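You operate a simulated robot arm through the tools that you are given. There is no shell and no other tool. Be economical: measure what you need, move in short steps, check, and stop when the job is done.

The job below is to be done with a simulated robot arm. You get a single attempt, and the scene is never put back.

TASK
Switch the parts wash off, move the green banded sleeve to the white tray and drain the tub.
Fine: switch off first; rest the lid on the blue mat, then back on.

It is judged by the outcome, as a careful person would: the job done as asked, and still so three seconds after it is handed in. It fails if anything else is knocked over, pushed out of place, dropped, spilled or broken. A push-on lid holds only when it is set on centred and level and pressed home; a screw cap is set on level and turned clockwise until tight.

THE ROBOT
A 6-joint arm with a two-finger gripper, on a carriage that runs on a rail from [4, -1564] to [-1, 576] (x, y) and turns from -114 to 218 degrees about z. Base frame: it is fixed where the carriage stands at the start and does not move with it; the origin is on the floor, on the carriage's upright axis, x ahead of it, y to its left, z up. Units: mm, degrees, N and s.
Its first joint turns from -115.0 to 115.0 degrees. Places, roughly: blue drain button [800, 500, 900]; inside of the white tray [800, 700, 900]; steel tub [900, 600, 900]; wash knob [800, 600, 1000]. Payload 3.43 kg.
The tool frame sits at the grasp point between the pads (the TCP): z along the fingers, y along the line on which they close. The tips reach 30 mm beyond it. The gripper opens to 104 mm. The gripper's body begins 57 mm behind the TCP.
Orientation is that of the tool frame in the base frame, as a unit quaternion [x, y, z, w]. With the fingers straight down and closing along the base's y, the tool's x points along the base's -x, its y along +y and its z along -z.

THE INTERFACE
- The arm moves only by the tool move_arm. Its argument "moves" is one flat list of numbers, 7 for each row, row after row: the shift along the tool's x, y, z in mm, then the turn, a rotation vector about the tool's x, y, z in degrees, then the closure, from 0 (fully open) to 1 (shut). In form: [tx, ty, tz, wx, wy, wz, fingers, tx, ty, tz, wx, wy, wz, fingers, ...]. A call has 1 to 20 rows; each row shifts and turns the commanded pose from where the row before left it, along the tool's axes as they then stand. Each row takes 0.2 s and may step no farther than 50 mm and 8.6 degrees from the row before; otherwise, or with a gripper value out of range, the whole call is refused. A pose out of reach is approached as far as the arm can. The call stops where the force on the tool passes 40 N (or 10 N more than at its start, if that is more) or the arm is blocked; 0.2 s more then pass. Each finger travels about 72 mm/s and halts on what it meets, pressing with about 29 N; the grip force reading is that of the motor and also rises with nothing between the fingers. The clock runs only during rows and for 0.2 s after the last one: add rows that do not move to give the fingers time. The reply holds the time, the measured pose of the TCP, the force on the tool along the base axes, the opening and the grip force, in the units named above and with some noise, with the torque about the TCP (base axes, N m) and any sound that the robot's microphone picked up.
- Cameras (640 x 400 px; columns grow to the right, rows downward): "scene" is now at [24.4, 207.9, 1676.2]; the picture's right is [0.27, -0.96, 0.00], its down [-0.56, -0.16, -0.81] and it looks along [0.78, 0.22, -0.58] (base axes); focal length 289 px, centre (320, 200). "wrist" rides on the gripper at [67, 18, -90] in the tool frame; the picture's right is [-0.25, 0.97, 0.00], its down [-0.73, -0.19, -0.66] and it looks along [-0.64, -0.17, 0.75] (tool axes); focal length 218 px, centre (320, 200). There is no depth. A picture from a camera that has moved, and an enlarged one, comes with that camera's place and axes in the base frame and with its lens. The place of the scene camera against the robot may be out by one fixed shift of up to 18 mm in any direction.
- grab_frame(camera): a new picture of that camera. No time passes.
- raise_lower(by): slides the trunk up (or, below 0, down) by that many mm; the arm and the scene camera ride with it, the base frame stays. It gives what a move gives, with no picture.
- base_move(legs): drives the robot by 1 to 6 legs, each [ahead, left, turn to the left] in mm, mm and degrees, along the robot's own axes; the way and the turn of a leg run together, so that a leg with both is an arc; at most 1500 mm and 180 degrees a leg. The arm and the cameras ride along, it lands a little off, and it stops where it bumps. It keeps to its track: a leg is cut to what the track allows. It gives what a move gives.
- head_to(pan, tilt): turns the head with the scene camera to pan (to the left, within 155 degrees either way) and tilt (down, from -29 to 69), counted from straight ahead of the robot. It gives what a move gives.
- inspect(camera, box): a new picture of the part [left, top, right, bottom] of that camera's present view, enlarged. No time passes.
- close_job(): hands the job in; it is judged then, once.

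Work in short steps. Places have to be worked out from the pictures, the camera data and where the tool is seen: move nearer, look again, correct. Check each grasp and each placing, and mend what went wrong. You have 120 turns and 82 pictures in all, those below and enlarged ones among them. Open the gripper and draw the arm clear of the work before you hand the job in, unless the task says otherwise; then end with one line.

The tools are called after "Call:" as name(argument=value, ...) on one line, values as JSON. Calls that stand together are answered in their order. move_arm: Moves the arm, as the interface text tells. Its arguments: {"type":"object","properties":{"moves":{"type":"array"}},"required":["moves"]} The other tools are called the same way: raise_lower (by) slides the trunk up or down; base_move (legs) drives the base; head_to (pan, tilt) turns the head that bears the scene camera; grab_frame (camera) takes a picture; inspect (camera, box) takes an enlarged picture of a part of a camera's view; close_job () hands the job in.

At the start:

```text
time: 0.0
tool_pos: [678.0, 270.8, 1269.3]
tool_rot: [0.0, 1.0, 0.0, 0.0]
ft_force: [0.1, 0.1, 1.4]
wrist_torque: [-0.03, 0.01, 0.03]
finger_gap: 103.9
grip_force: 0.1
trunk travel left (down, up): [-725.0, 265.0]
robot x, y, heading: [-3.2, -1.1, 0.2]
head pan, tilt: [15.5, 35.6]
```

scene: 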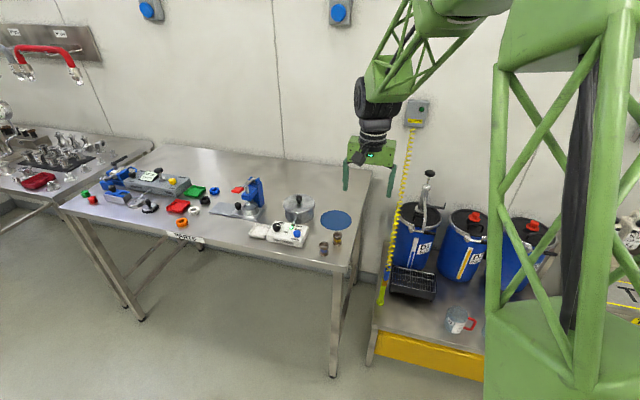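
wrist: 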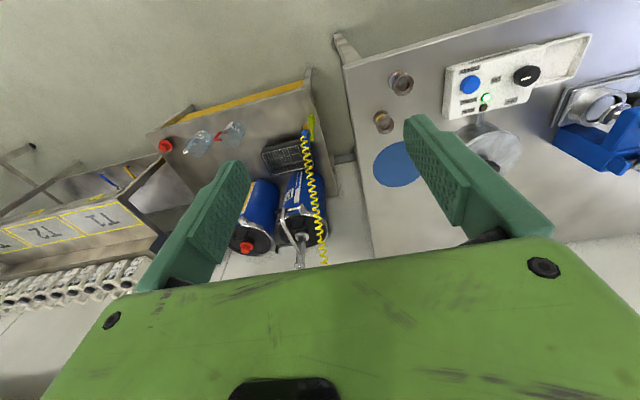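

The parts wash station is at the right end of the table: white panel with a blue button, black knob, tub with lid, blue mat. I enlarge both views.

Call:
inspect(camera="scene", box=[220, 170, 380, 270])

Call:
inspect(camera="wrist", box=[360, 20, 640, 195])

```text
4.00 times, centred on (300, 220) of scene
camera zoom: at [24.4, 207.9, 1676.2], right [0.27, -0.96, 0.0], down [-0.56, -0.16, -0.81], along [0.78, 0.22, -0.58], focal length 1156 px, centre (400, 120)
```

zoom: 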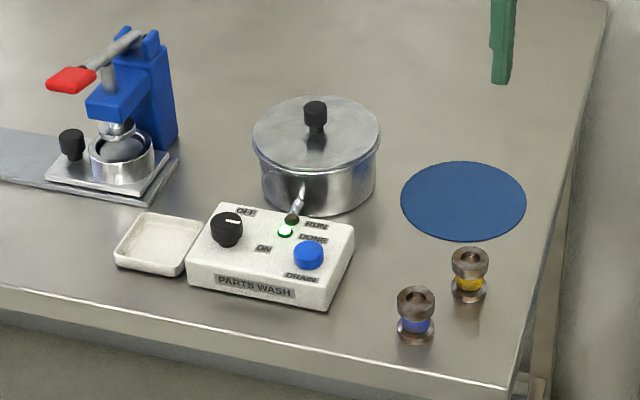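

```text
2.29 times, centred on (500, 108) of wrist
camera zoom: at [610.2, 287.3, 1358.4], right [0.25, 0.97, 0.0], down [0.73, -0.19, 0.66], along [0.64, -0.17, -0.75], focal length 499 px, centre (-91, 411)
```

zoom: 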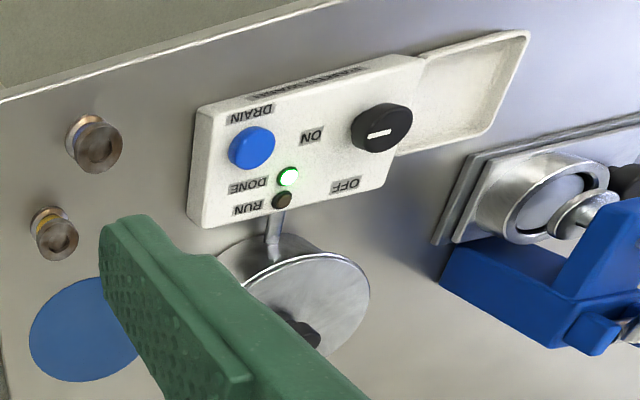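

Triangulating both views puts the drain button top near [770, 508, 948] and the knob near [773, 587, 965]. That is far from the carriage, so I drive left along the rail.

Call:
base_move(legs=[[0, 500, 0]])

Call:
head_to(pan=0, tilt=45)

Call:
grab_frame(camera="scene")

Call:
grab_frame(camera="wrist")

```text
time: 3.0
tool_pos: [675.9, 768.4, 1268.6]
tool_rot: [-0.003, 1.0, 0.0, 0.001]
ft_force: [0.6, 0.1, 0.4]
wrist_torque: [-0.01, -0.01, -0.01]
finger_gap: 104.0
grip_force: 0.0
trunk travel left (down, up): [-725.0, 265.0]
robot x, y, heading: [1.4, 492.3, 0.4]
head pan, tilt: [15.5, 35.6]
```

```text
time: 3.8
tool_pos: [675.4, 767.5, 1269.7]
tool_rot: [-0.003, 1.0, 0.0, 0.0]
ft_force: [0.1, 0.3, 0.2]
wrist_torque: [-0.01, 0.03, -0.01]
finger_gap: 103.9
grip_force: 0.0
trunk travel left (down, up): [-725.0, 265.0]
robot x, y, heading: [-3.1, 491.6, 0.4]
head pan, tilt: [0.0, 45.0]
```

```text
77 pictures are left
camera scene: at [18.6, 677.6, 1662.3], right [0.01, -1.0, 0.0], down [-0.71, -0.01, -0.71], along [0.71, 0.01, -0.71], focal length 289 px, centre (320, 200)
```

scene: 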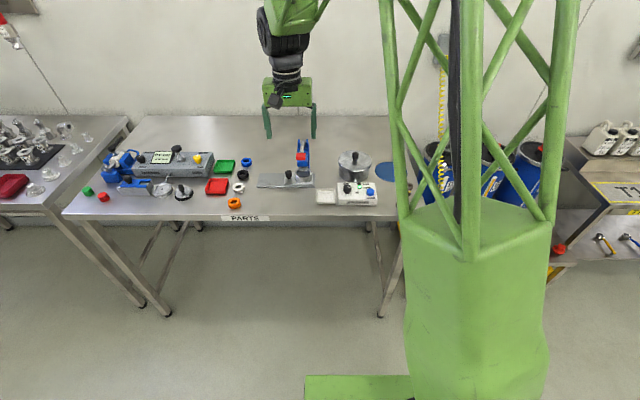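

```text
76 pictures are left
camera wrist: at [607.0, 784.4, 1358.4], right [0.25, 0.97, 0.0], down [0.73, -0.19, 0.66], along [0.64, -0.16, -0.75], focal length 218 px, centre (320, 200)
```

wrist: 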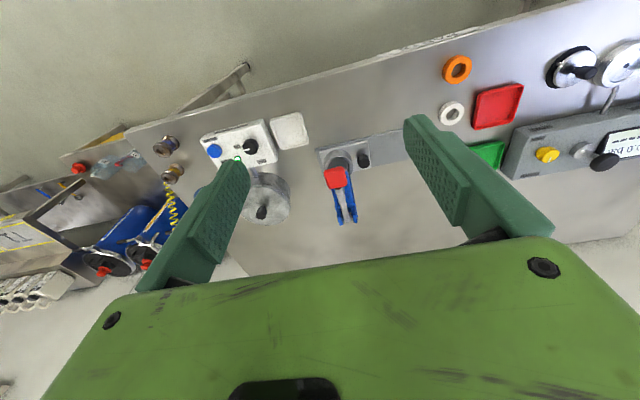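

The table is clear here. I move the tool above the knob for a close wrist view.

Call:
move_arm(moves=[-13, -36, 28, 0, 0, 0, 0, -13, -36, 28, 0, 0, 0, 0, -13, -36, 28, 0, 0, 0, 0, -13, -36, 28, 0, 0, 0, 0, -13, -36, 28, 0, 0, 0, 0, 0, 0, 0, 0, 0, 0, 0])

Call:
grab_frame(camera="wrist")

Call:
inspect(camera="scene", box=[280, 130, 420, 218])

```text
time: 5.2
tool_pos: [743.3, 585.7, 1127.7]
tool_rot: [-0.003, 1.0, 0.0, 0.0]
ft_force: [0.0, 0.1, 0.1]
wrist_torque: [-0.02, -0.02, 0.01]
finger_gap: 104.1
grip_force: 0.2
trunk travel left (down, up): [-725.0, 265.0]
robot x, y, heading: [0.6, 494.4, 0.6]
head pan, tilt: [0.0, 45.0]
```

```text
75 pictures are left
camera wrist: at [674.8, 602.4, 1217.1], right [0.25, 0.97, 0.0], down [0.73, -0.19, 0.66], along [0.64, -0.16, -0.75], focal length 218 px, centre (320, 200)
```

wrist: 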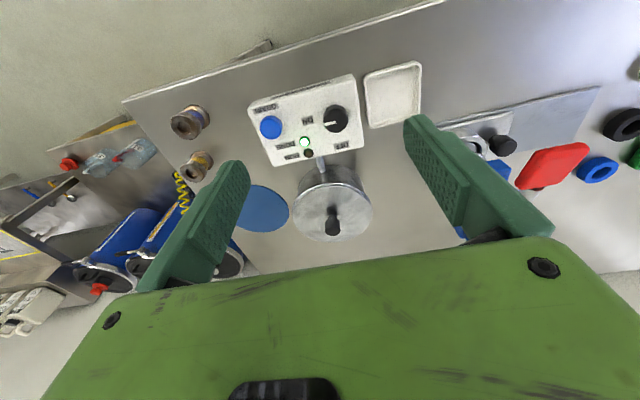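

```text
4.55 times, centred on (350, 174) of scene
camera zoom: at [19.2, 677.3, 1662.3], right [0.01, -1.0, 0.0], down [-0.71, 0.0, -0.71], along [0.71, 0.01, -0.71], focal length 1314 px, centre (184, 318)
```

zoom: 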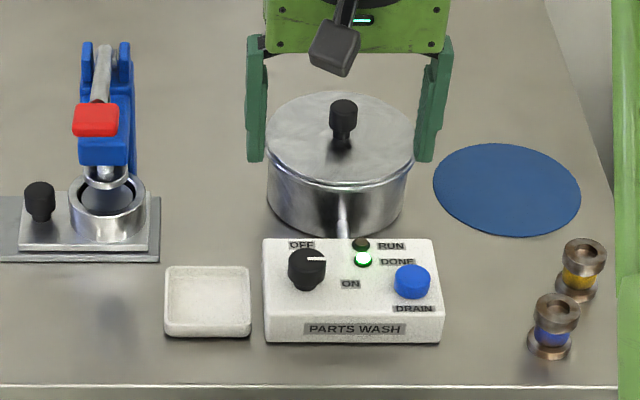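

The lid knob comes out near [933, 554, 1003], the mat near [945, 398, 905]. The dial pointer points right, toward ON, and OFF lies away from the robot, so I zoom in on it.

Call:
inspect(camera="wrist", box=[230, 60, 390, 160])

```text
4.00 times, centred on (310, 110) of wrist
camera zoom: at [674.8, 602.4, 1217.1], right [0.25, 0.97, 0.0], down [0.73, -0.19, 0.66], along [0.64, -0.16, -0.75], focal length 873 px, centre (360, 560)
```

zoom: 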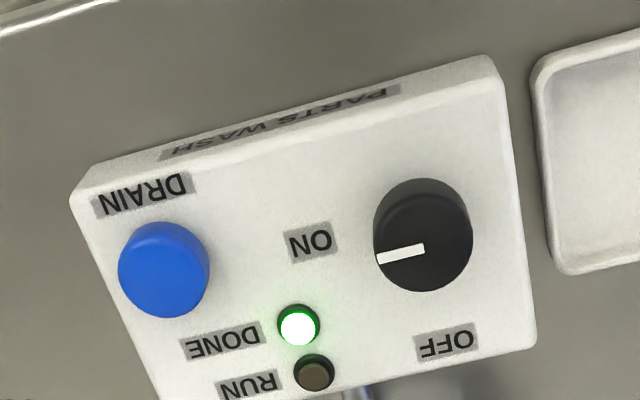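

Pointer is on ON; OFF is 90° counter-clockwise seen from above. I come down closer with the fingers half closed to check centring on the knob.

Call:
move_arm(moves=[-11, 2.7, 32, 0, 0, 0, 0.4, -11, 2.7, 32, 0, 0, 0, 0.4, -11, 2.7, 32, 0, 0, 0, 0.4, 0, 0, 0, 0, 0, 0, 0.4, 0, 0, 0, 0, 0, 0, 0.4])

Call:
grab_frame(camera="wrist")

Call:
inspect(camera="scene", box=[280, 130, 420, 218])

```text
time: 6.4
tool_pos: [774.8, 595.0, 1032.6]
tool_rot: [-0.004, 1.0, 0.0, 0.0]
ft_force: [-1.4, 0.2, 0.0]
wrist_torque: [0.0, -0.01, 0.01]
finger_gap: 62.6
grip_force: 0.0
trunk travel left (down, up): [-725.0, 265.0]
robot x, y, heading: [-2.2, 494.2, 0.4]
head pan, tilt: [0.0, 45.0]
```

```text
72 pictures are left
camera wrist: at [707.5, 610.9, 1122.7], right [0.25, 0.97, 0.0], down [0.73, -0.19, 0.66], along [0.64, -0.16, -0.75], focal length 218 px, centre (320, 200)
```

wrist: 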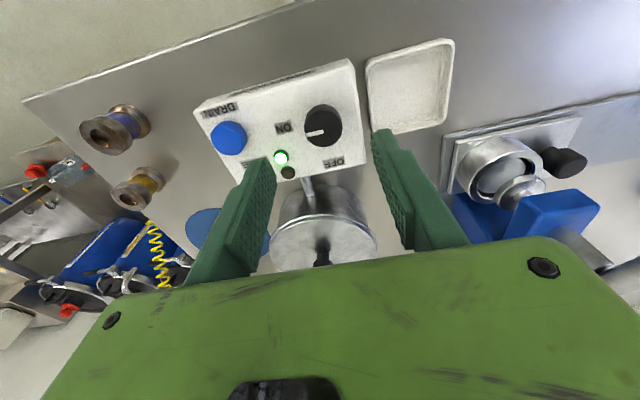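

```text
4.55 times, centred on (350, 174) of scene
camera zoom: at [18.2, 677.5, 1662.3], right [0.01, -1.0, 0.0], down [-0.71, 0.0, -0.71], along [0.71, 0.0, -0.71], focal length 1314 px, centre (184, 318)
```

zoom: 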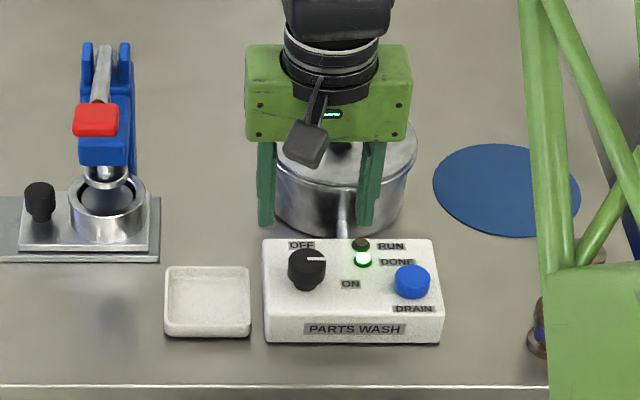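

Fingers bracket the scene knob; it sits at about [772, 598], 3 mm off my present spot. I lower to straddle it and close.

Call:
move_arm(moves=[3, 3, 20, 0, 0, 0, 0.4, 0, 0, 20, 0, 0, 0, 0.4, 0, 0, 12, 0, 0, 0, 0.4, 0, 0, 5, 0, 0, 0, 0.4, 0, 0, 0, 0, 0, 0, 0.4])

Call:
grab_frame(camera="wrist")

Call:
inspect(camera="scene", box=[280, 130, 420, 218])

```text
time: 7.6
tool_pos: [770.4, 599.3, 975.8]
tool_rot: [-0.004, 1.0, 0.0, 0.0]
ft_force: [-0.2, 0.4, -0.4]
wrist_torque: [-0.03, 0.0, 0.0]
finger_gap: 62.5
grip_force: 0.1
trunk travel left (down, up): [-725.0, 265.0]
robot x, y, heading: [-3.0, 493.0, 0.3]
head pan, tilt: [0.0, 45.0]
```

```text
70 pictures are left
camera wrist: at [703.3, 615.6, 1065.1], right [0.25, 0.97, 0.0], down [0.73, -0.19, 0.66], along [0.64, -0.16, -0.75], focal length 218 px, centre (320, 200)
```

wrist: 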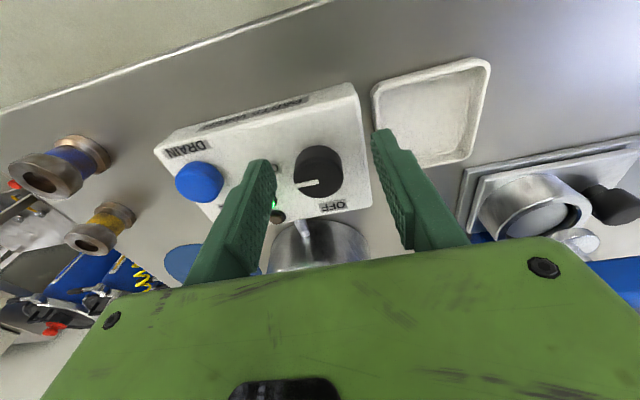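

```text
4.55 times, centred on (350, 174) of scene
camera zoom: at [18.6, 677.5, 1662.2], right [0.01, -1.0, 0.0], down [-0.71, 0.0, -0.71], along [0.71, 0.0, -0.71], focal length 1314 px, centre (184, 318)
```

zoom: 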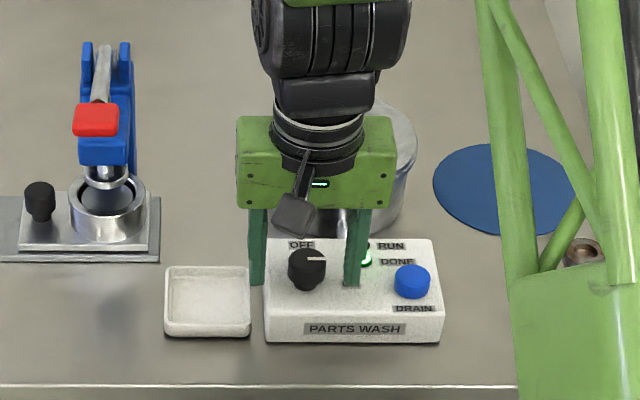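

The knob lies between the fingers. I close on it and read the gap.

Call:
move_arm(moves=[0, 0, 0, 0, 0, 0, 0.6, 0, 0, 0, 0, 0, 0, 0.8, 0, 0, 0, 0, 0, 0, 1, 0, 0, 0, 0, 0, 0, 1])

Call:
grab_frame(camera="wrist")

```text
time: 8.6
tool_pos: [769.9, 597.5, 975.9]
tool_rot: [-0.003, 1.0, 0.0, -0.001]
ft_force: [-1.8, -24.5, -12.3]
wrist_torque: [-1.02, -0.17, -0.12]
finger_gap: 29.5
grip_force: 44.6
trunk travel left (down, up): [-725.0, 265.0]
robot x, y, heading: [-8.8, 491.9, 0.1]
head pan, tilt: [0.0, 45.0]
```

```text
68 pictures are left
camera wrist: at [703.5, 613.4, 1064.7], right [0.25, 0.97, 0.0], down [0.73, -0.19, 0.66], along [0.64, -0.16, -0.75], focal length 218 px, centre (320, 200)
```

wrist: 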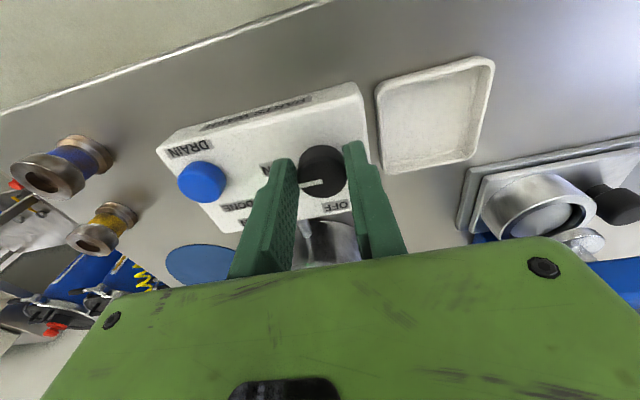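

Gap 29.5 mm means the knob is gripped, but a 24 N sideways load shows I'm a little off in y; I shift 2 mm to relieve it.

Call:
move_arm(moves=[0, -2, 0, 0, 0, 0, 1, 0, 0, 0, 0, 0, 0, 1])

```text
time: 9.2
tool_pos: [771.4, 596.2, 974.8]
tool_rot: [-0.004, 1.0, 0.0, 0.0]
ft_force: [2.2, -15.0, -15.4]
wrist_torque: [-0.66, 0.06, -0.06]
finger_gap: 29.6
grip_force: 45.4
trunk travel left (down, up): [-725.0, 265.0]
robot x, y, heading: [-2.5, 496.2, 0.5]
head pan, tilt: [0.0, 45.0]
```

Still some load; shift a bit more, then turn counter-clockwise seen from above (tool -z) about 40° and check.

Call:
move_arm(moves=[0, -3, 0, 0, 0, 0, 1, 0, 0, 0, 0, 0, -8, 1, 0, 0, 0, 0, 0, -8, 1, 0, 0, 0, 0, 0, -8, 1, 0, 0, 0, 0, 0, -8, 1, 0, 0, 0, 0, 0, -8, 1])

Call:
grab_frame(camera="wrist")

Call:
inspect(camera="scene", box=[280, 130, 420, 218])

```text
time: 10.6
tool_pos: [772.1, 592.8, 974.8]
tool_rot: [-0.345, 0.939, 0.001, -0.001]
ft_force: [6.8, -14.8, -17.8]
wrist_torque: [-0.88, -0.08, -0.11]
finger_gap: 29.5
grip_force: 45.2
trunk travel left (down, up): [-725.0, 265.0]
robot x, y, heading: [0.8, 490.3, 0.6]
head pan, tilt: [0.0, 45.0]
```

```text
67 pictures are left
camera wrist: at [709.4, 562.4, 1064.7], right [-0.44, 0.9, 0.0], down [0.68, 0.33, 0.66], along [0.59, 0.29, -0.75], focal length 218 px, centre (320, 200)
```

wrist: 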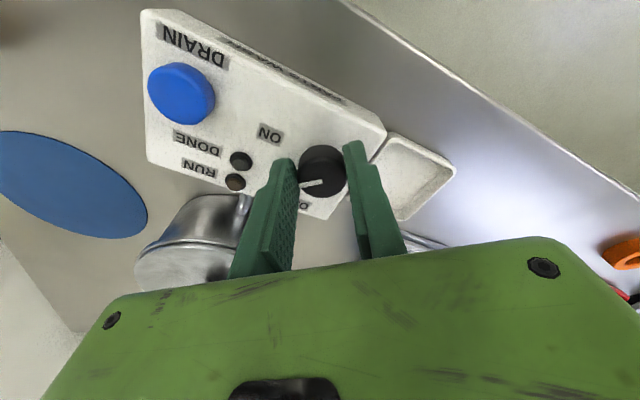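

```text
4.55 times, centred on (350, 174) of scene
camera zoom: at [20.0, 676.7, 1662.3], right [0.01, -1.0, 0.0], down [-0.71, 0.0, -0.71], along [0.71, 0.0, -0.71], focal length 1314 px, centre (184, 318)
```

zoom: 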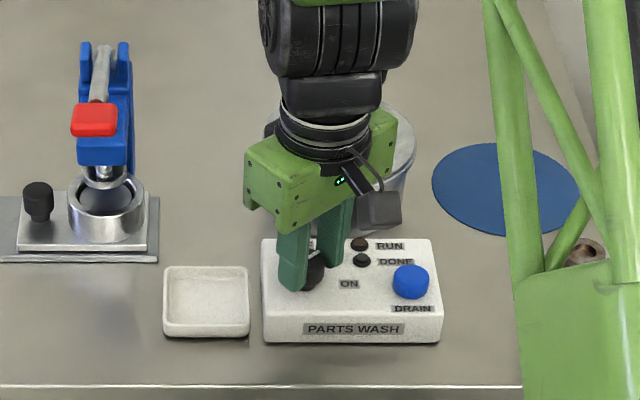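

The knob turns and the DONE light went out. I continue to a full 90°.

Call:
move_arm(moves=[0, 0, 0, 0, 0, -8, 1, 0, 0, 0, 0, 0, -8, 1, 0, 0, 0, 0, 0, -8, 1, 0, 0, 0, 0, 0, -8, 1, 0, 0, 0, 0, 0, -8, 1, 0, 0, 0, 0, 0, -8, 1])

Call:
grab_frame(camera="wrist")

```text
time: 11.5
tool_pos: [773.6, 590.8, 975.6]
tool_rot: [-0.536, 0.844, 0.0, 0.001]
ft_force: [12.3, -3.6, -11.7]
wrist_torque: [-0.46, -0.15, -0.03]
finger_gap: 29.5
grip_force: 44.7
trunk travel left (down, up): [-725.0, 265.0]
robot x, y, heading: [-1.6, 487.4, 0.3]
head pan, tilt: [0.0, 45.0]
stopped in row 4: the force on the tool passed its limit at 42 N (the readings are from after the stop); the commanded pose is now the measured one
```

```text
65 pictures are left
camera wrist: at [728.9, 537.9, 1064.5], right [-0.77, 0.64, 0.0], down [0.48, 0.58, 0.66], along [0.42, 0.5, -0.75], focal length 218 px, centre (320, 200)
```

wrist: 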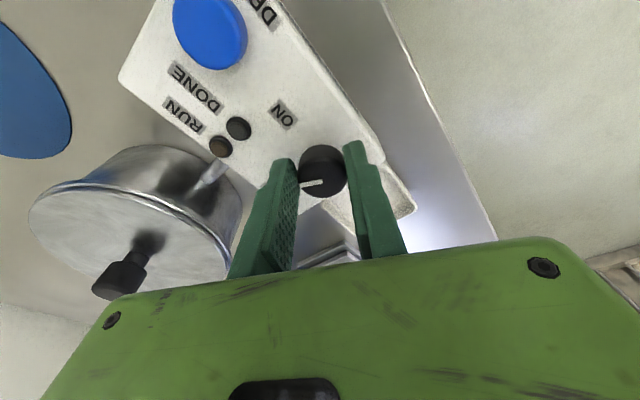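

It stopped after about 65° by force. I open the fingers to release side load and look at the pointer.

Call:
move_arm(moves=[0, 0, 0, 0, 0, 0, 0.6, 0, 0, 0, 0, 0, 0, 0.55, 0, 0, -25, 0, 0, 0, 0.55, 0, 0, -25, 0, 0, 0, 0.55])

Call:
inspect(camera="wrist", box=[220, 60, 420, 185])

```text
time: 12.5
tool_pos: [774.3, 592.1, 1027.7]
tool_rot: [-0.535, 0.845, 0.0, 0.001]
ft_force: [0.4, -0.5, 0.5]
wrist_torque: [-0.01, -0.03, 0.01]
finger_gap: 46.7
grip_force: 0.1
trunk travel left (down, up): [-725.0, 265.0]
robot x, y, heading: [1.2, 494.0, 0.6]
head pan, tilt: [0.0, 45.0]
```

```text
3.20 times, centred on (320, 122) of wrist
camera zoom: at [728.4, 538.7, 1117.0], right [-0.77, 0.64, 0.0], down [0.48, 0.58, 0.66], along [0.42, 0.5, -0.75], focal length 698 px, centre (320, 448)
```

zoom: 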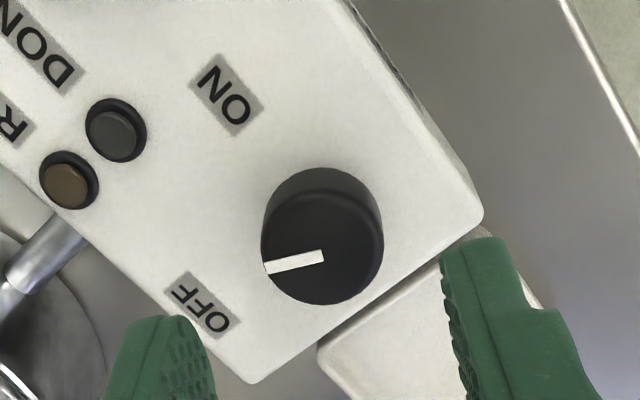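

The lights are out, with the pointer about 60° round. I re-grip it centred to test whether it goes further or is at its stop.

Call:
move_arm(moves=[0, 0, 26, 0, 0, 0, 0.55, 0, 0, 26, 0, 0, 0, 0.55, 0, 0, 0, 0, 0, 0, 0.8, 0, 0, 0, 0, 0, 0, 1, 0, 0, 0, 0, 0, 0, 1])

Call:
move_arm(moves=[0, 0, 0, 0, 0, -8, 1, 0, 0, 0, 0, 0, -8, 1, 0, 0, 0, 0, 0, -8, 1])

Call:
inspect(camera="wrist", box=[220, 60, 420, 185])

```text
time: 13.7
tool_pos: [774.5, 591.8, 972.0]
tool_rot: [-0.536, 0.844, -0.002, 0.001]
ft_force: [13.8, -7.4, -1.4]
wrist_torque: [-0.01, -0.2, -0.07]
finger_gap: 29.4
grip_force: 45.1
trunk travel left (down, up): [-725.0, 265.0]
robot x, y, heading: [-1.2, 487.5, 0.0]
head pan, tilt: [0.0, 45.0]
```

```text
time: 14.4
tool_pos: [776.5, 590.2, 972.7]
tool_rot: [-0.679, 0.734, -0.002, 0.003]
ft_force: [13.7, -1.9, -12.6]
wrist_torque: [-0.5, -0.13, -0.03]
finger_gap: 29.5
grip_force: 45.1
trunk travel left (down, up): [-725.0, 265.0]
robot x, y, heading: [0.8, 492.3, 0.2]
head pan, tilt: [0.0, 45.0]
stopped in row 3: the force on the tool passed its limit at 41 N (the readings are from after the stop); the commanded pose is now the measured one
```

```text
3.20 times, centred on (320, 122) of wrist
camera zoom: at [752.4, 525.9, 1062.6], right [-0.95, 0.33, -0.01], down [0.24, 0.71, 0.66], along [0.22, 0.62, -0.75], focal length 698 px, centre (320, 448)
```

zoom: 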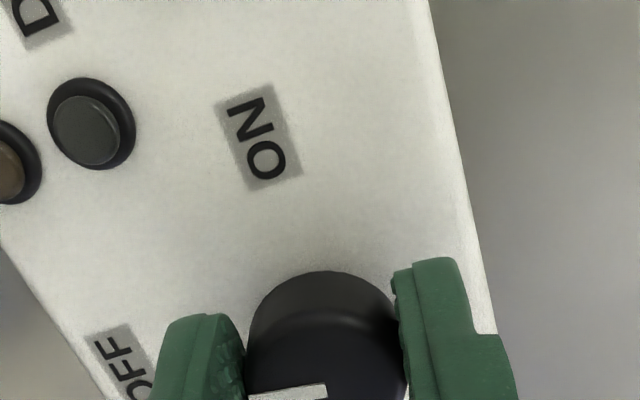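

The knob did follow; now about 80°. I release, check, and finish the remaining turn.

Call:
move_arm(moves=[0, 0, 0, 0, 0, 0, 0.6, 0, 0, 0, 0, 0, 0, 0.55, 0, 0, 0, 0, 0, 0, 0.8, 0, 0, 0, 0, 0, 0, 1, 0, 0, 0, 0, 0, 0, 1, 0, 0, 0, 0, 0, -8, 1, 0, 0, 0, 0, 0, -6, 1])

Call:
move_arm(moves=[0, 0, 0, 0, 0, 0, 0.6, 0, 0, 0, 0, 0, 0, 0.55, 0, 0, -25, 0, 0, 0, 0.55, 0, 0, -25, 0, 0, 0, 0.55])

Call:
inspect(camera="wrist", box=[220, 60, 420, 185])

```text
time: 16.2
tool_pos: [777.7, 591.0, 973.7]
tool_rot: [0.763, -0.646, 0.003, -0.003]
ft_force: [12.6, 0.1, -11.1]
wrist_torque: [-0.68, -0.18, -0.18]
finger_gap: 29.0
grip_force: 44.7
trunk travel left (down, up): [-725.0, 265.0]
robot x, y, heading: [1.3, 493.9, 0.1]
head pan, tilt: [0.0, 45.0]
stopped in row 7: the force on the tool passed its limit at 41 N (the readings are from after the stop); the commanded pose is now the measured one
```

```text
time: 17.2
tool_pos: [773.5, 592.9, 1025.8]
tool_rot: [0.763, -0.646, 0.003, -0.004]
ft_force: [0.0, 0.0, 0.8]
wrist_torque: [-0.02, -0.03, 0.03]
finger_gap: 46.6
grip_force: 0.0
trunk travel left (down, up): [-725.0, 265.0]
robot x, y, heading: [-1.4, 491.9, 0.2]
head pan, tilt: [0.0, 45.0]
```

```text
3.20 times, centred on (320, 122) of wrist
camera zoom: at [766.9, 522.7, 1115.1], right [-1.0, 0.09, -0.01], down [0.06, 0.75, 0.66], along [0.07, 0.65, -0.75], focal length 698 px, centre (320, 448)
```

zoom: 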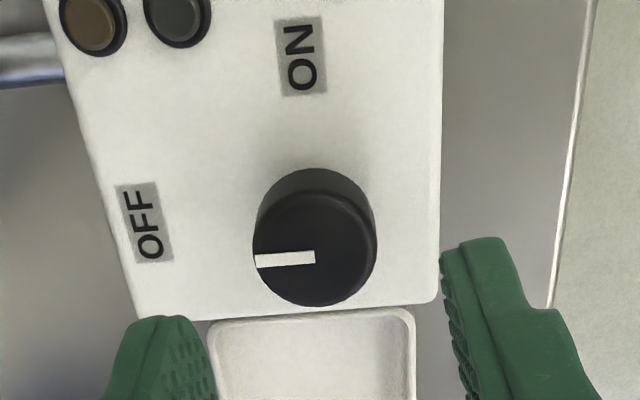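

The pointer now sits at OFF and both lights are out. I rise and turn the wrist back, then look at the lid.

Call:
move_arm(moves=[0, 0, -20, 0, 0, 8.3, 0.4, 0, 0, -20, 0, 0, 8.3, 0.4, 0, 0, -20, 0, 0, 8.3, 0.4, 0, 0, -20, 0, 0, 8.3, 0.4, 0, 0, -10, 0, 0, 8.3, 0.4, 0, 0, 0, 0, 0, 8.3, 0.4, 0, 0, 0, 0, 0, 8.3, 0.4, 0, 0, 0, 0, 0, 8.3, 0.4, 0, 0, 0, 0, 0, 8.3, 0.4, 0, 0, 0, 0, 0, 8.3, 0.4, 0, 0, 0, 0, 0, 8.3, 0.4, 0, 0, 0, 0, 0, 8.3, 0.4, -20, -10, 0, 0, 0, 0, 0.4, -30, -10, 0, 0, 0, 0, 0.4, -30, -10, 0, 0, 0, 0, 0.4])

Call:
grab_frame(camera="wrist")

```text
time: 20.4
tool_pos: [854.0, 562.5, 1114.6]
tool_rot: [0.001, 1.0, 0.001, 0.005]
ft_force: [-0.2, 0.4, 0.4]
wrist_torque: [0.0, -0.02, -0.02]
finger_gap: 62.3
grip_force: 0.0
trunk travel left (down, up): [-725.0, 265.0]
robot x, y, heading: [-2.0, 491.1, 0.1]
head pan, tilt: [0.0, 45.0]
```

```text
61 pictures are left
camera wrist: at [785.5, 579.8, 1203.5], right [0.25, 0.97, 0.0], down [0.72, -0.19, 0.66], along [0.64, -0.17, -0.75], focal length 218 px, centre (320, 200)
```

wrist: 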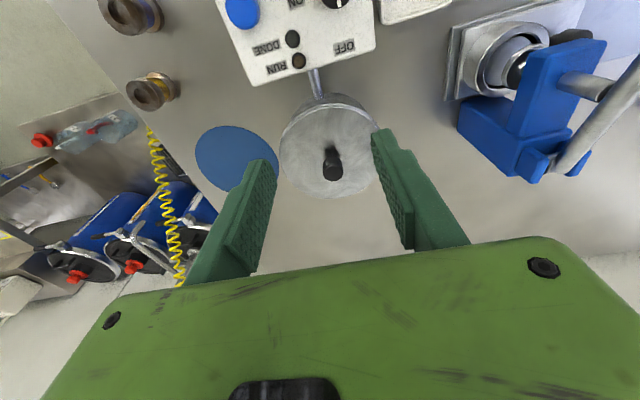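

Lid knob estimated near [921, 560], top about z 1000. I move over it for a closer look.

Call:
move_arm(moves=[-33, -1, 12, 0, 0, 0, 0.4, -34, -1, 12, 0, 0, 0, 0.4, 0, 0, 26, 0, 0, 0, 0.4, 0, 0, 0, 0, 0, 0, 0.4])

Call:
grab_frame(camera="wrist")

Call:
inspect(camera="scene", box=[280, 130, 420, 218])

```text
time: 21.4
tool_pos: [921.9, 557.6, 1066.9]
tool_rot: [0.001, 1.0, 0.0, 0.004]
ft_force: [0.0, -0.2, -0.1]
wrist_torque: [0.02, 0.03, -0.03]
finger_gap: 62.2
grip_force: 0.0
trunk travel left (down, up): [-725.0, 265.0]
robot x, y, heading: [-0.5, 494.9, 0.1]
head pan, tilt: [0.0, 45.0]
```

```text
60 pictures are left
camera wrist: at [854.0, 574.8, 1155.3], right [0.25, 0.97, 0.0], down [0.72, -0.19, 0.66], along [0.64, -0.17, -0.75], focal length 218 px, centre (320, 200)
```

wrist: 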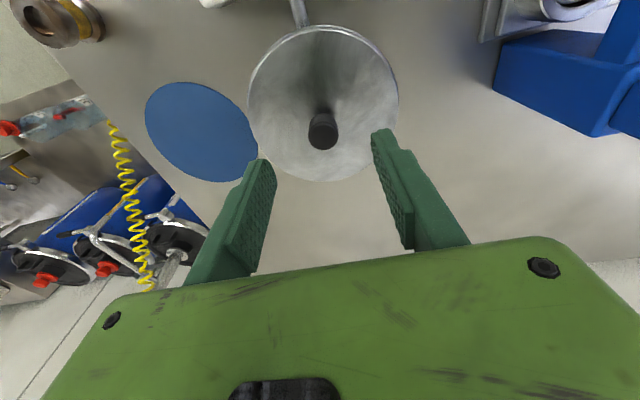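

```text
4.55 times, centred on (350, 174) of scene
camera zoom: at [19.4, 677.0, 1662.2], right [0.0, -1.0, 0.0], down [-0.71, 0.0, -0.71], along [0.71, 0.0, -0.71], focal length 1314 px, centre (184, 318)
```

zoom: 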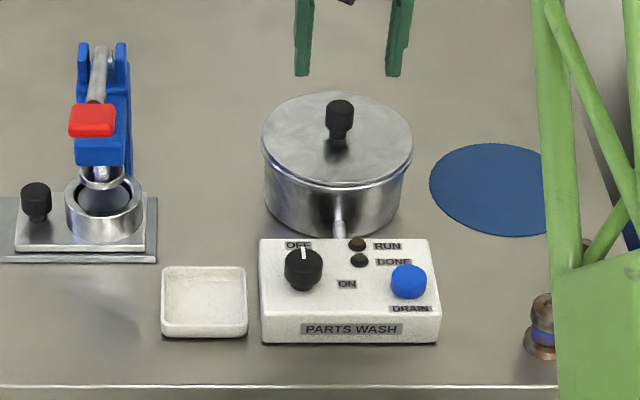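

Two wrist views give the lid knob top [919, 559, 1006], lid plate about z 943. I descend to grip the knob.

Call:
move_arm(moves=[2, 1.5, 24, 0, 0, 0, 0.4, 0, 0, 24, 0, 0, 0, 0.4, 0, 0, 22, 0, 0, 0, 0.4, 0, 0, 0, 0, 0, 0, 0.6, 0, 0, 0, 0, 0, 0, 0.8, 0, 0, 0, 0, 0, 0, 1, 0, 0, 0, 0, 0, 0, 1])

Call:
grab_frame(camera="wrist")

Call:
inspect(camera="scene", box=[280, 130, 420, 218])

```text
time: 23.0
tool_pos: [920.5, 559.1, 997.1]
tool_rot: [0.001, 1.0, 0.0, 0.004]
ft_force: [0.3, -0.1, -0.7]
wrist_torque: [-0.01, 0.05, -0.04]
finger_gap: 22.9
grip_force: 29.4
trunk travel left (down, up): [-725.0, 265.0]
robot x, y, heading: [0.7, 490.2, 0.4]
head pan, tilt: [0.0, 45.0]
heard: snap
```

```text
58 pictures are left
camera wrist: at [851.8, 576.8, 1086.8], right [0.25, 0.97, 0.0], down [0.72, -0.19, 0.66], along [0.64, -0.17, -0.75], focal length 218 px, centre (320, 200)
```

wrist: 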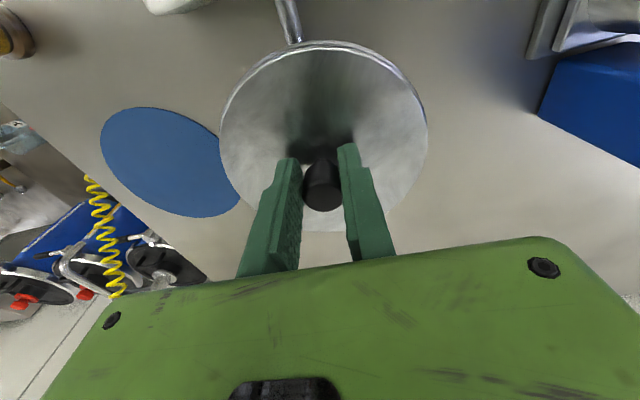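

```text
4.55 times, centred on (350, 174) of scene
camera zoom: at [19.2, 677.0, 1662.2], right [0.0, -1.0, 0.0], down [-0.71, 0.0, -0.71], along [0.71, 0.0, -0.71], focal length 1314 px, centre (184, 318)
```

zoom: 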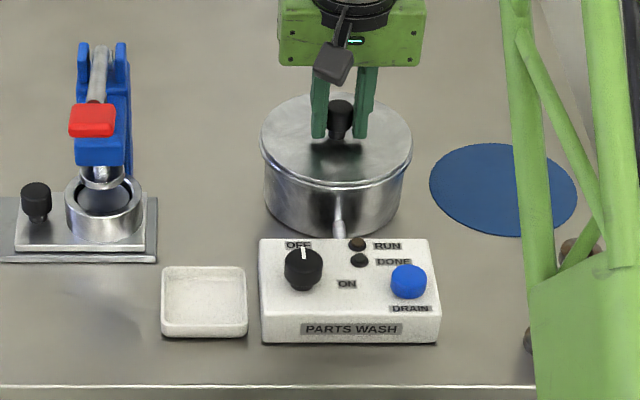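

A snap was heard and the knob is held well (gap 22.9, no side load). Lift slowly and check only the lid comes.

Call:
move_arm(moves=[0, 0, -5, 0, 0, 0, 1, 0, 0, -8, 0, 0, 0, 1, 0, 0, -15, 0, 0, 0, 1, 0, 0, -20, 0, 0, 0, 1, 0, 0, 0, 0, 0, 0, 1])

Call:
grab_frame(camera="scene")

Call:
grab_frame(camera="wrist")

```text
time: 24.2
tool_pos: [919.5, 560.0, 1045.8]
tool_rot: [0.001, 1.0, 0.001, 0.005]
ft_force: [-1.4, 0.1, -0.2]
wrist_torque: [0.01, 0.03, -0.02]
finger_gap: 0.0
grip_force: 29.1
trunk travel left (down, up): [-725.0, 265.0]
robot x, y, heading: [-2.7, 493.0, 0.2]
head pan, tilt: [0.0, 45.0]
```

```text
56 pictures are left
camera scene: at [18.8, 677.0, 1662.2], right [0.0, -1.0, 0.0], down [-0.71, 0.0, -0.71], along [0.71, 0.0, -0.71], focal length 289 px, centre (320, 200)
```

scene: 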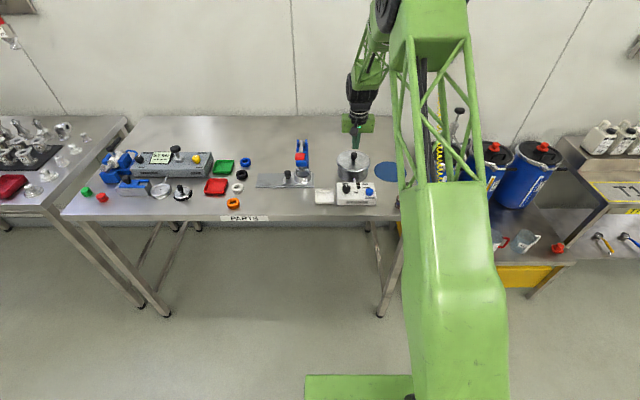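

```text
55 pictures are left
camera wrist: at [851.5, 577.2, 1134.7], right [0.25, 0.97, 0.0], down [0.72, -0.19, 0.66], along [0.64, -0.17, -0.75], focal length 218 px, centre (320, 200)
```

wrist: 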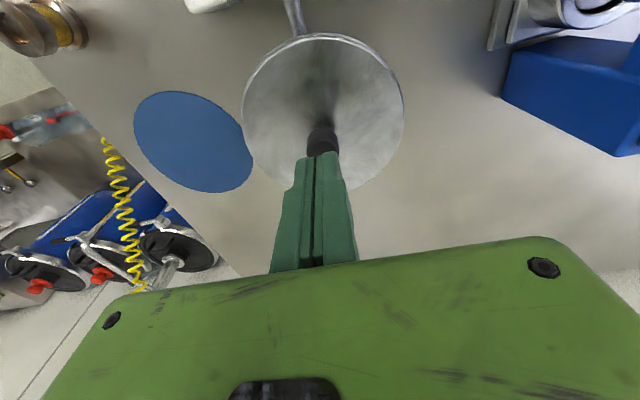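

The fingers slipped off; the lid is still on the tub. I look closely at the knob shape and seating.

Call:
inspect(camera="scene", box=[328, 140, 378, 172])

Call:
inspect(camera="wrist", box=[230, 20, 420, 200])

```text
12.50 times, centred on (353, 156) of scene
camera zoom: at [18.8, 677.0, 1662.2], right [0.0, -1.0, 0.0], down [-0.71, 0.0, -0.71], along [0.71, 0.0, -0.71], focal length 3612 px, centre (-92, 750)
```

zoom: 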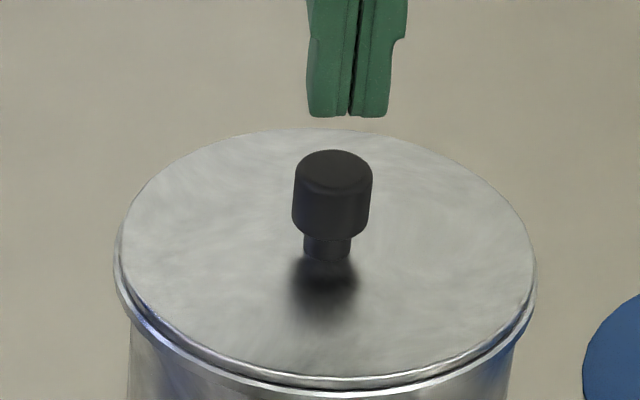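

```text
2.22 times, centred on (325, 110) of wrist
camera zoom: at [851.5, 577.2, 1134.7], right [0.25, 0.97, 0.0], down [0.72, -0.19, 0.66], along [0.64, -0.17, -0.75], focal length 485 px, centre (309, 400)
```

zoom: 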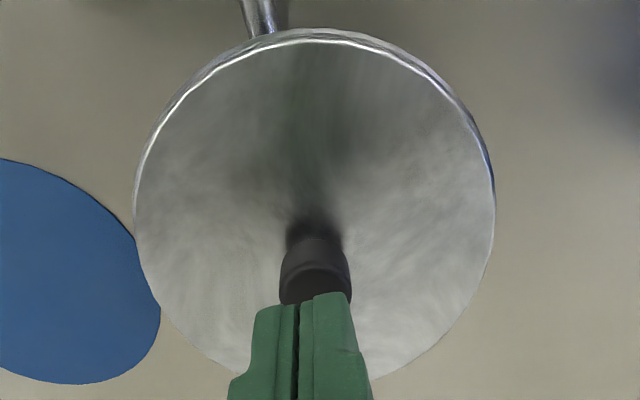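

The knob head seems lower than I took it (top nearer z 987, lid near 947), so my grip was shallow. I open, go deeper at [922, 561], and check before gripping.

Call:
move_arm(moves=[0, 0, 0, 0, 0, 0, 0.6, 0, 0, 0, 0, 0, 0, 0.5, -2, 1, 15, 0, 0, 0, 0.5, 0, 0, 15, 0, 0, 0, 0.5, 0, 0, 15, 0, 0, 0, 0.5, 0, 0, 0, 0, 0, 0, 0.5])

Call:
inspect(camera="scene", box=[328, 140, 378, 172])

Call:
inspect(camera="wrist", box=[230, 80, 420, 260])

```text
time: 25.6
tool_pos: [922.5, 560.6, 999.5]
tool_rot: [0.002, 1.0, 0.0, 0.004]
ft_force: [0.2, -0.5, -0.4]
wrist_torque: [0.02, -0.01, -0.01]
finger_gap: 51.8
grip_force: 0.1
trunk travel left (down, up): [-725.0, 265.0]
robot x, y, heading: [-0.5, 494.9, 0.3]
head pan, tilt: [0.0, 45.0]
```

```text
12.50 times, centred on (353, 156) of scene
camera zoom: at [19.3, 677.0, 1662.2], right [0.0, -1.0, 0.0], down [-0.71, 0.0, -0.71], along [0.71, 0.0, -0.71], focal length 3612 px, centre (-92, 750)
```

zoom: 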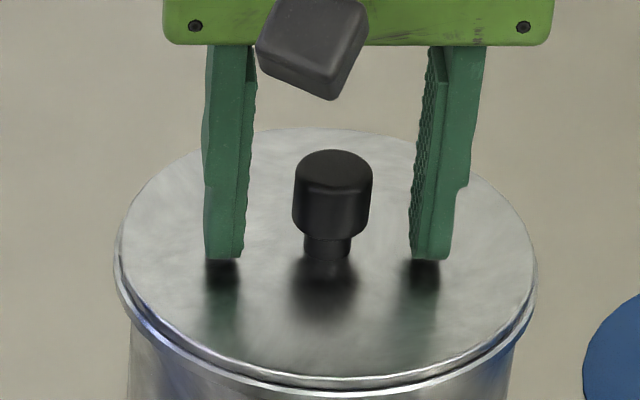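

```text
2.22 times, centred on (325, 170) of wrist
camera zoom: at [854.7, 578.6, 1089.0], right [0.25, 0.97, 0.0], down [0.72, -0.19, 0.66], along [0.64, -0.17, -0.75], focal length 485 px, centre (309, 267)
```

zoom: 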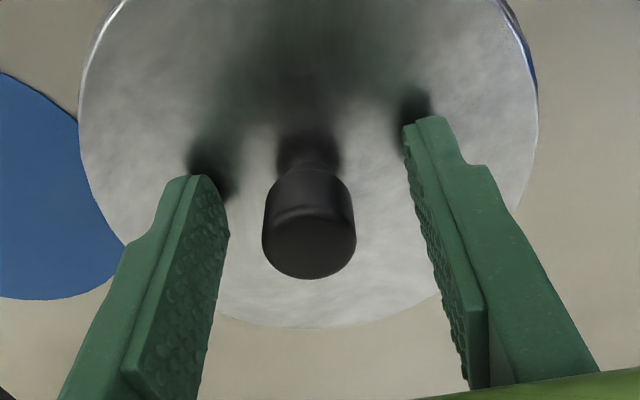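

The tips straddle the head properly and are just above the lid. I grip again and pull gently in small steps to see the force.

Call:
move_arm(moves=[0, 0, 2, 0, 0, 0, 0.7, 0, 0, 0, 0, 0, 0, 1, 0, 0, 0, 0, 0, 0, 1, 0, 0, 0, 0, 0, 0, 1, 0, 0, -1, 0, 0, 0, 1, 0, 0, -1, 0, 0, 0, 1, 0, 0, -1, 0, 0, 0, 1])

```text
time: 27.2
tool_pos: [922.6, 560.0, 1000.5]
tool_rot: [0.0, 1.0, 0.0, 0.005]
ft_force: [-0.8, -8.2, -3.0]
wrist_torque: [-0.09, 0.03, -0.08]
finger_gap: 23.0
grip_force: 29.0
trunk travel left (down, up): [-725.0, 265.0]
robot x, y, heading: [-2.0, 495.0, -0.0]
head pan, tilt: [0.0, 45.0]
```

Gap 23 mm held and 3 mm raised with just −3 N: the lid may be coming. I continue slowly.

Call:
move_arm(moves=[0, 0, -1, 0, 0, 0, 1, 0, 0, -1, 0, 0, 0, 1, 0, 0, -1, 0, 0, 0, 1, 0, 0, -1, 0, 0, 0, 1, 0, 0, -1, 0, 0, 0, 1])

Call:
inspect(camera="scene", box=[318, 140, 388, 184])

```text
time: 28.4
tool_pos: [921.9, 563.1, 1005.3]
tool_rot: [0.001, 1.0, 0.002, 0.005]
ft_force: [0.1, 0.2, -2.2]
wrist_torque: [-0.05, 0.0, -0.02]
finger_gap: 23.0
grip_force: 29.3
trunk travel left (down, up): [-725.0, 265.0]
robot x, y, heading: [-5.9, 491.9, 0.3]
head pan, tilt: [0.0, 45.0]
```

```text
9.09 times, centred on (353, 162) of scene
camera zoom: at [19.2, 677.0, 1662.2], right [0.0, -1.0, 0.0], down [-0.71, 0.0, -0.71], along [0.71, 0.0, -0.71], focal length 2627 px, centre (20, 546)
```

zoom: 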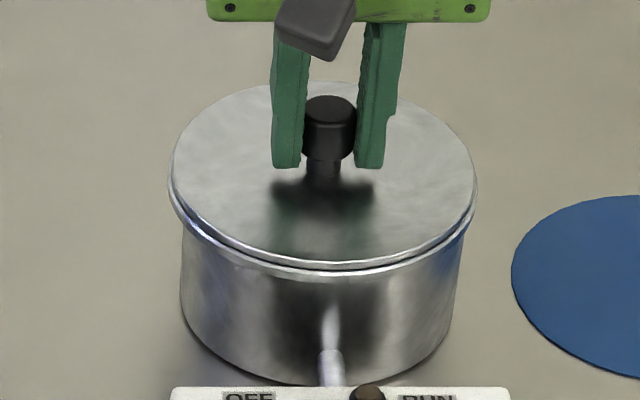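

Compared with before, both knob and lid rim moved up by the ~8 mm I lifted; the lid is coming off. I keep lifting gently.

Call:
move_arm(moves=[0, 0, -2, 0, 0, 0, 1, 0, 0, -2, 0, 0, 0, 1, 0, 0, -3, 0, 0, 0, 1, 0, 0, -4, 0, 0, 0, 1, 0, 0, -5, 0, 0, 0, 1, 0, 0, -5, 0, 0, 0, 1, 0, 0, -5, 0, 0, 0, 1, 0, 0, -5, 0, 0, 0, 1, 0, 0, -5, 0, 0, 0, 1])

Call:
inspect(camera="scene", box=[318, 130, 388, 174])

```text
time: 30.4
tool_pos: [922.0, 561.4, 1041.5]
tool_rot: [0.001, 1.0, 0.0, 0.005]
ft_force: [0.2, 0.7, -1.7]
wrist_torque: [-0.02, -0.02, -0.02]
finger_gap: 23.1
grip_force: 28.9
trunk travel left (down, up): [-725.0, 265.0]
robot x, y, heading: [-1.0, 494.8, 0.3]
head pan, tilt: [0.0, 45.0]
```

```text
9.09 times, centred on (353, 152) of scene
camera zoom: at [19.2, 677.0, 1662.2], right [0.0, -1.0, 0.0], down [-0.71, 0.0, -0.71], along [0.71, 0.0, -0.71], focal length 2627 px, centre (20, 636)
```

zoom: 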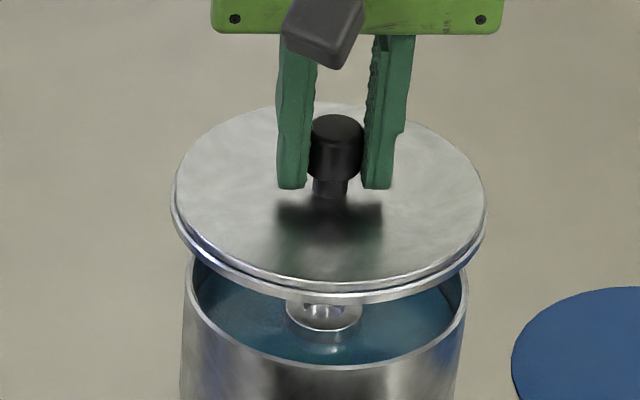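

The lid is off and level; liquid and a sleeve show in the tub. I raise a bit more and carry the lid over the mat centre, about [929, 408].

Call:
move_arm(moves=[0, 0, -10, 0, 0, 0, 1, -1, -20, 0, 0, 0, 0, 1, -1, -26, 0, 0, 0, 0, 1, -1, -27, 0, 0, 0, 0, 1, -1, -27, 0, 0, 0, 0, 1, -1, -27, 0, 0, 0, 0, 1, -1, -26, 0, 0, 0, 0, 1, 0, 0, 0, 0, 0, 0, 1])

Call:
grab_frame(camera="wrist")

Call:
inspect(camera="scene", box=[300, 120, 460, 220])

```text
time: 32.2
tool_pos: [927.5, 407.2, 1051.6]
tool_rot: [0.0, 1.0, 0.0, 0.004]
ft_force: [-0.1, 0.4, -0.7]
wrist_torque: [0.0, 0.04, -0.01]
finger_gap: 23.2
grip_force: 28.6
trunk travel left (down, up): [-725.0, 265.0]
robot x, y, heading: [-1.2, 493.3, 0.4]
head pan, tilt: [0.0, 45.0]
```

```text
48 pictures are left
camera wrist: at [859.5, 424.7, 1141.2], right [0.25, 0.97, 0.0], down [0.72, -0.19, 0.66], along [0.64, -0.17, -0.75], focal length 218 px, centre (320, 200)
```

wrist: 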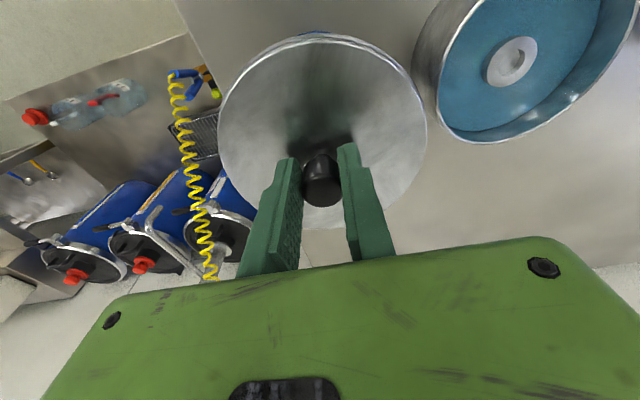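

```text
4.00 times, centred on (380, 170) of scene
camera zoom: at [19.2, 676.9, 1662.3], right [0.0, -1.0, 0.0], down [-0.71, 0.0, -0.71], along [0.71, 0.0, -0.71], focal length 1156 px, centre (80, 320)
```

zoom: 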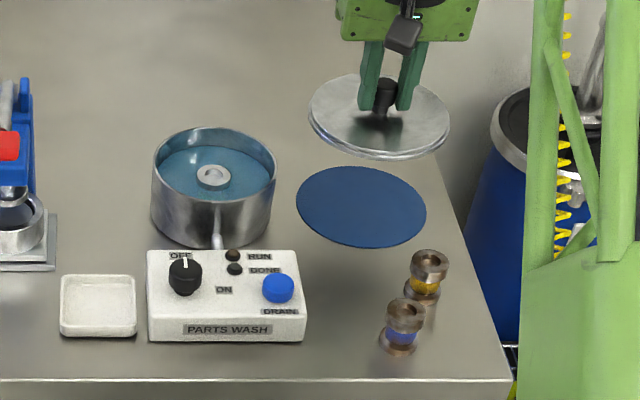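

The projection says lowering straight will land the lid on the mat centre. I lower most of the way.

Call:
move_arm(moves=[0, 0, 15, 0, 0, 0, 1, 0, 0, 20, 0, 0, 0, 1, 0, 0, 20, 0, 0, 0, 1, 0, 0, 15, 0, 0, 0, 1, 0, 0, 10, 0, 0, 0, 1, 0, 0, 0, 0, 0, 0, 1])

Call:
move_arm(moves=[0, 0, 3, 0, 0, 0, 1, 0, 0, 3, 0, 0, 0, 1, 0, 0, 3, 0, 0, 0, 1])

Call:
inspect(camera="scene", box=[340, 140, 420, 190])

```text
time: 33.6
tool_pos: [929.2, 408.5, 972.8]
tool_rot: [0.0, 1.0, 0.0, 0.004]
ft_force: [-0.7, 0.3, -2.8]
wrist_torque: [-0.02, -0.01, 0.01]
finger_gap: 22.9
grip_force: 29.3
trunk travel left (down, up): [-725.0, 265.0]
robot x, y, heading: [-0.1, 492.6, 0.3]
head pan, tilt: [0.0, 45.0]
```

```text
time: 34.4
tool_pos: [929.8, 408.1, 961.8]
tool_rot: [0.001, 1.0, 0.001, 0.005]
ft_force: [0.3, 0.1, -1.4]
wrist_torque: [0.01, 0.01, -0.02]
finger_gap: 22.9
grip_force: 28.9
trunk travel left (down, up): [-725.0, 265.0]
robot x, y, heading: [-2.0, 489.5, 0.3]
head pan, tilt: [0.0, 45.0]
```

```text
8.00 times, centred on (380, 165) of scene
camera zoom: at [19.2, 677.0, 1662.2], right [0.0, -1.0, 0.0], down [-0.71, 0.0, -0.71], along [0.71, 0.0, -0.71], focal length 2312 px, centre (-160, 480)
```

zoom: 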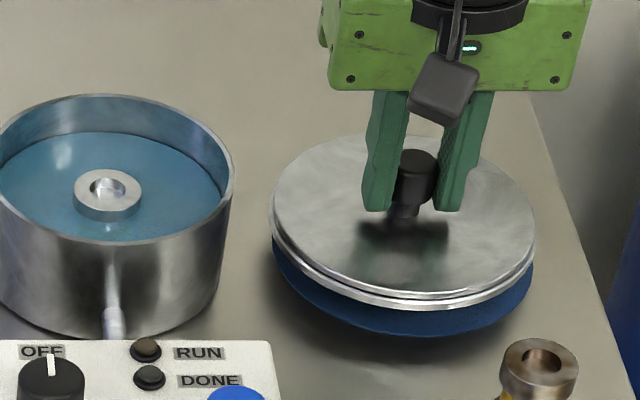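

Nearly down, a few mm to go and centred on the mat. I lower in small steps until contact is felt.

Call:
move_arm(moves=[0, 0, 2, 0, 0, 0, 1, 0, 0, 2, 0, 0, 0, 1, 0, 0, 2, 0, 0, 0, 1, 0, 0, 2, 0, 0, 0, 1])

Call:
move_arm(moves=[0, 0, 2, 0, 0, 0, 1, 0, 0, 2, 0, 0, 0, 1])

```text
time: 35.4
tool_pos: [928.0, 408.5, 953.7]
tool_rot: [0.001, 1.0, 0.0, 0.004]
ft_force: [-0.3, 0.4, -1.6]
wrist_torque: [0.02, 0.01, -0.01]
finger_gap: 22.8
grip_force: 29.2
trunk travel left (down, up): [-725.0, 265.0]
robot x, y, heading: [-2.8, 493.0, 0.1]
head pan, tilt: [0.0, 45.0]
```

```text
time: 36.0
tool_pos: [928.8, 409.4, 950.5]
tool_rot: [0.0, 1.0, 0.002, 0.004]
ft_force: [0.9, 0.1, -2.0]
wrist_torque: [0.02, 0.01, -0.02]
finger_gap: 23.0
grip_force: 29.0
trunk travel left (down, up): [-725.0, 265.0]
robot x, y, heading: [-0.5, 494.5, 0.1]
head pan, tilt: [0.0, 45.0]
```

Call:
move_arm(moves=[0, 0, 1.5, 0, 0, 0, 1, 0, 0, 1.5, 0, 0, 0, 1, 0, 0, 0, 0, 0, 0, 1])

Call:
inspect(camera="scene", box=[340, 140, 420, 190])

```text
time: 36.8
tool_pos: [928.2, 407.7, 946.8]
tool_rot: [0.001, 1.0, 0.0, 0.004]
ft_force: [0.5, 0.2, -1.3]
wrist_torque: [-0.02, 0.04, 0.02]
finger_gap: 23.0
grip_force: 28.9
trunk travel left (down, up): [-725.0, 265.0]
robot x, y, heading: [-4.3, 490.7, 0.3]
head pan, tilt: [0.0, 45.0]
```

```text
8.00 times, centred on (380, 165) of scene
camera zoom: at [19.3, 677.0, 1662.2], right [0.0, -1.0, 0.0], down [-0.71, 0.0, -0.71], along [0.71, 0.0, -0.71], focal length 2312 px, centre (-160, 480)
```

zoom: 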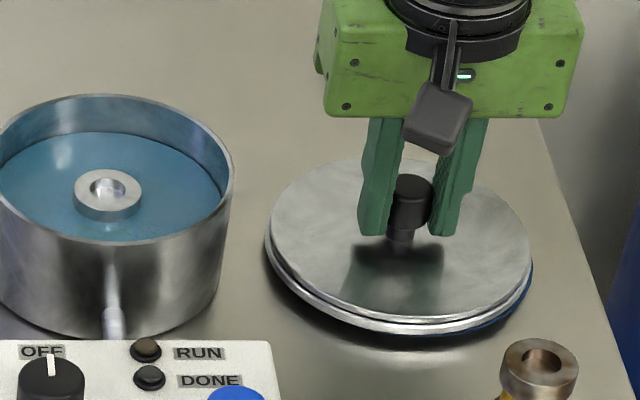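

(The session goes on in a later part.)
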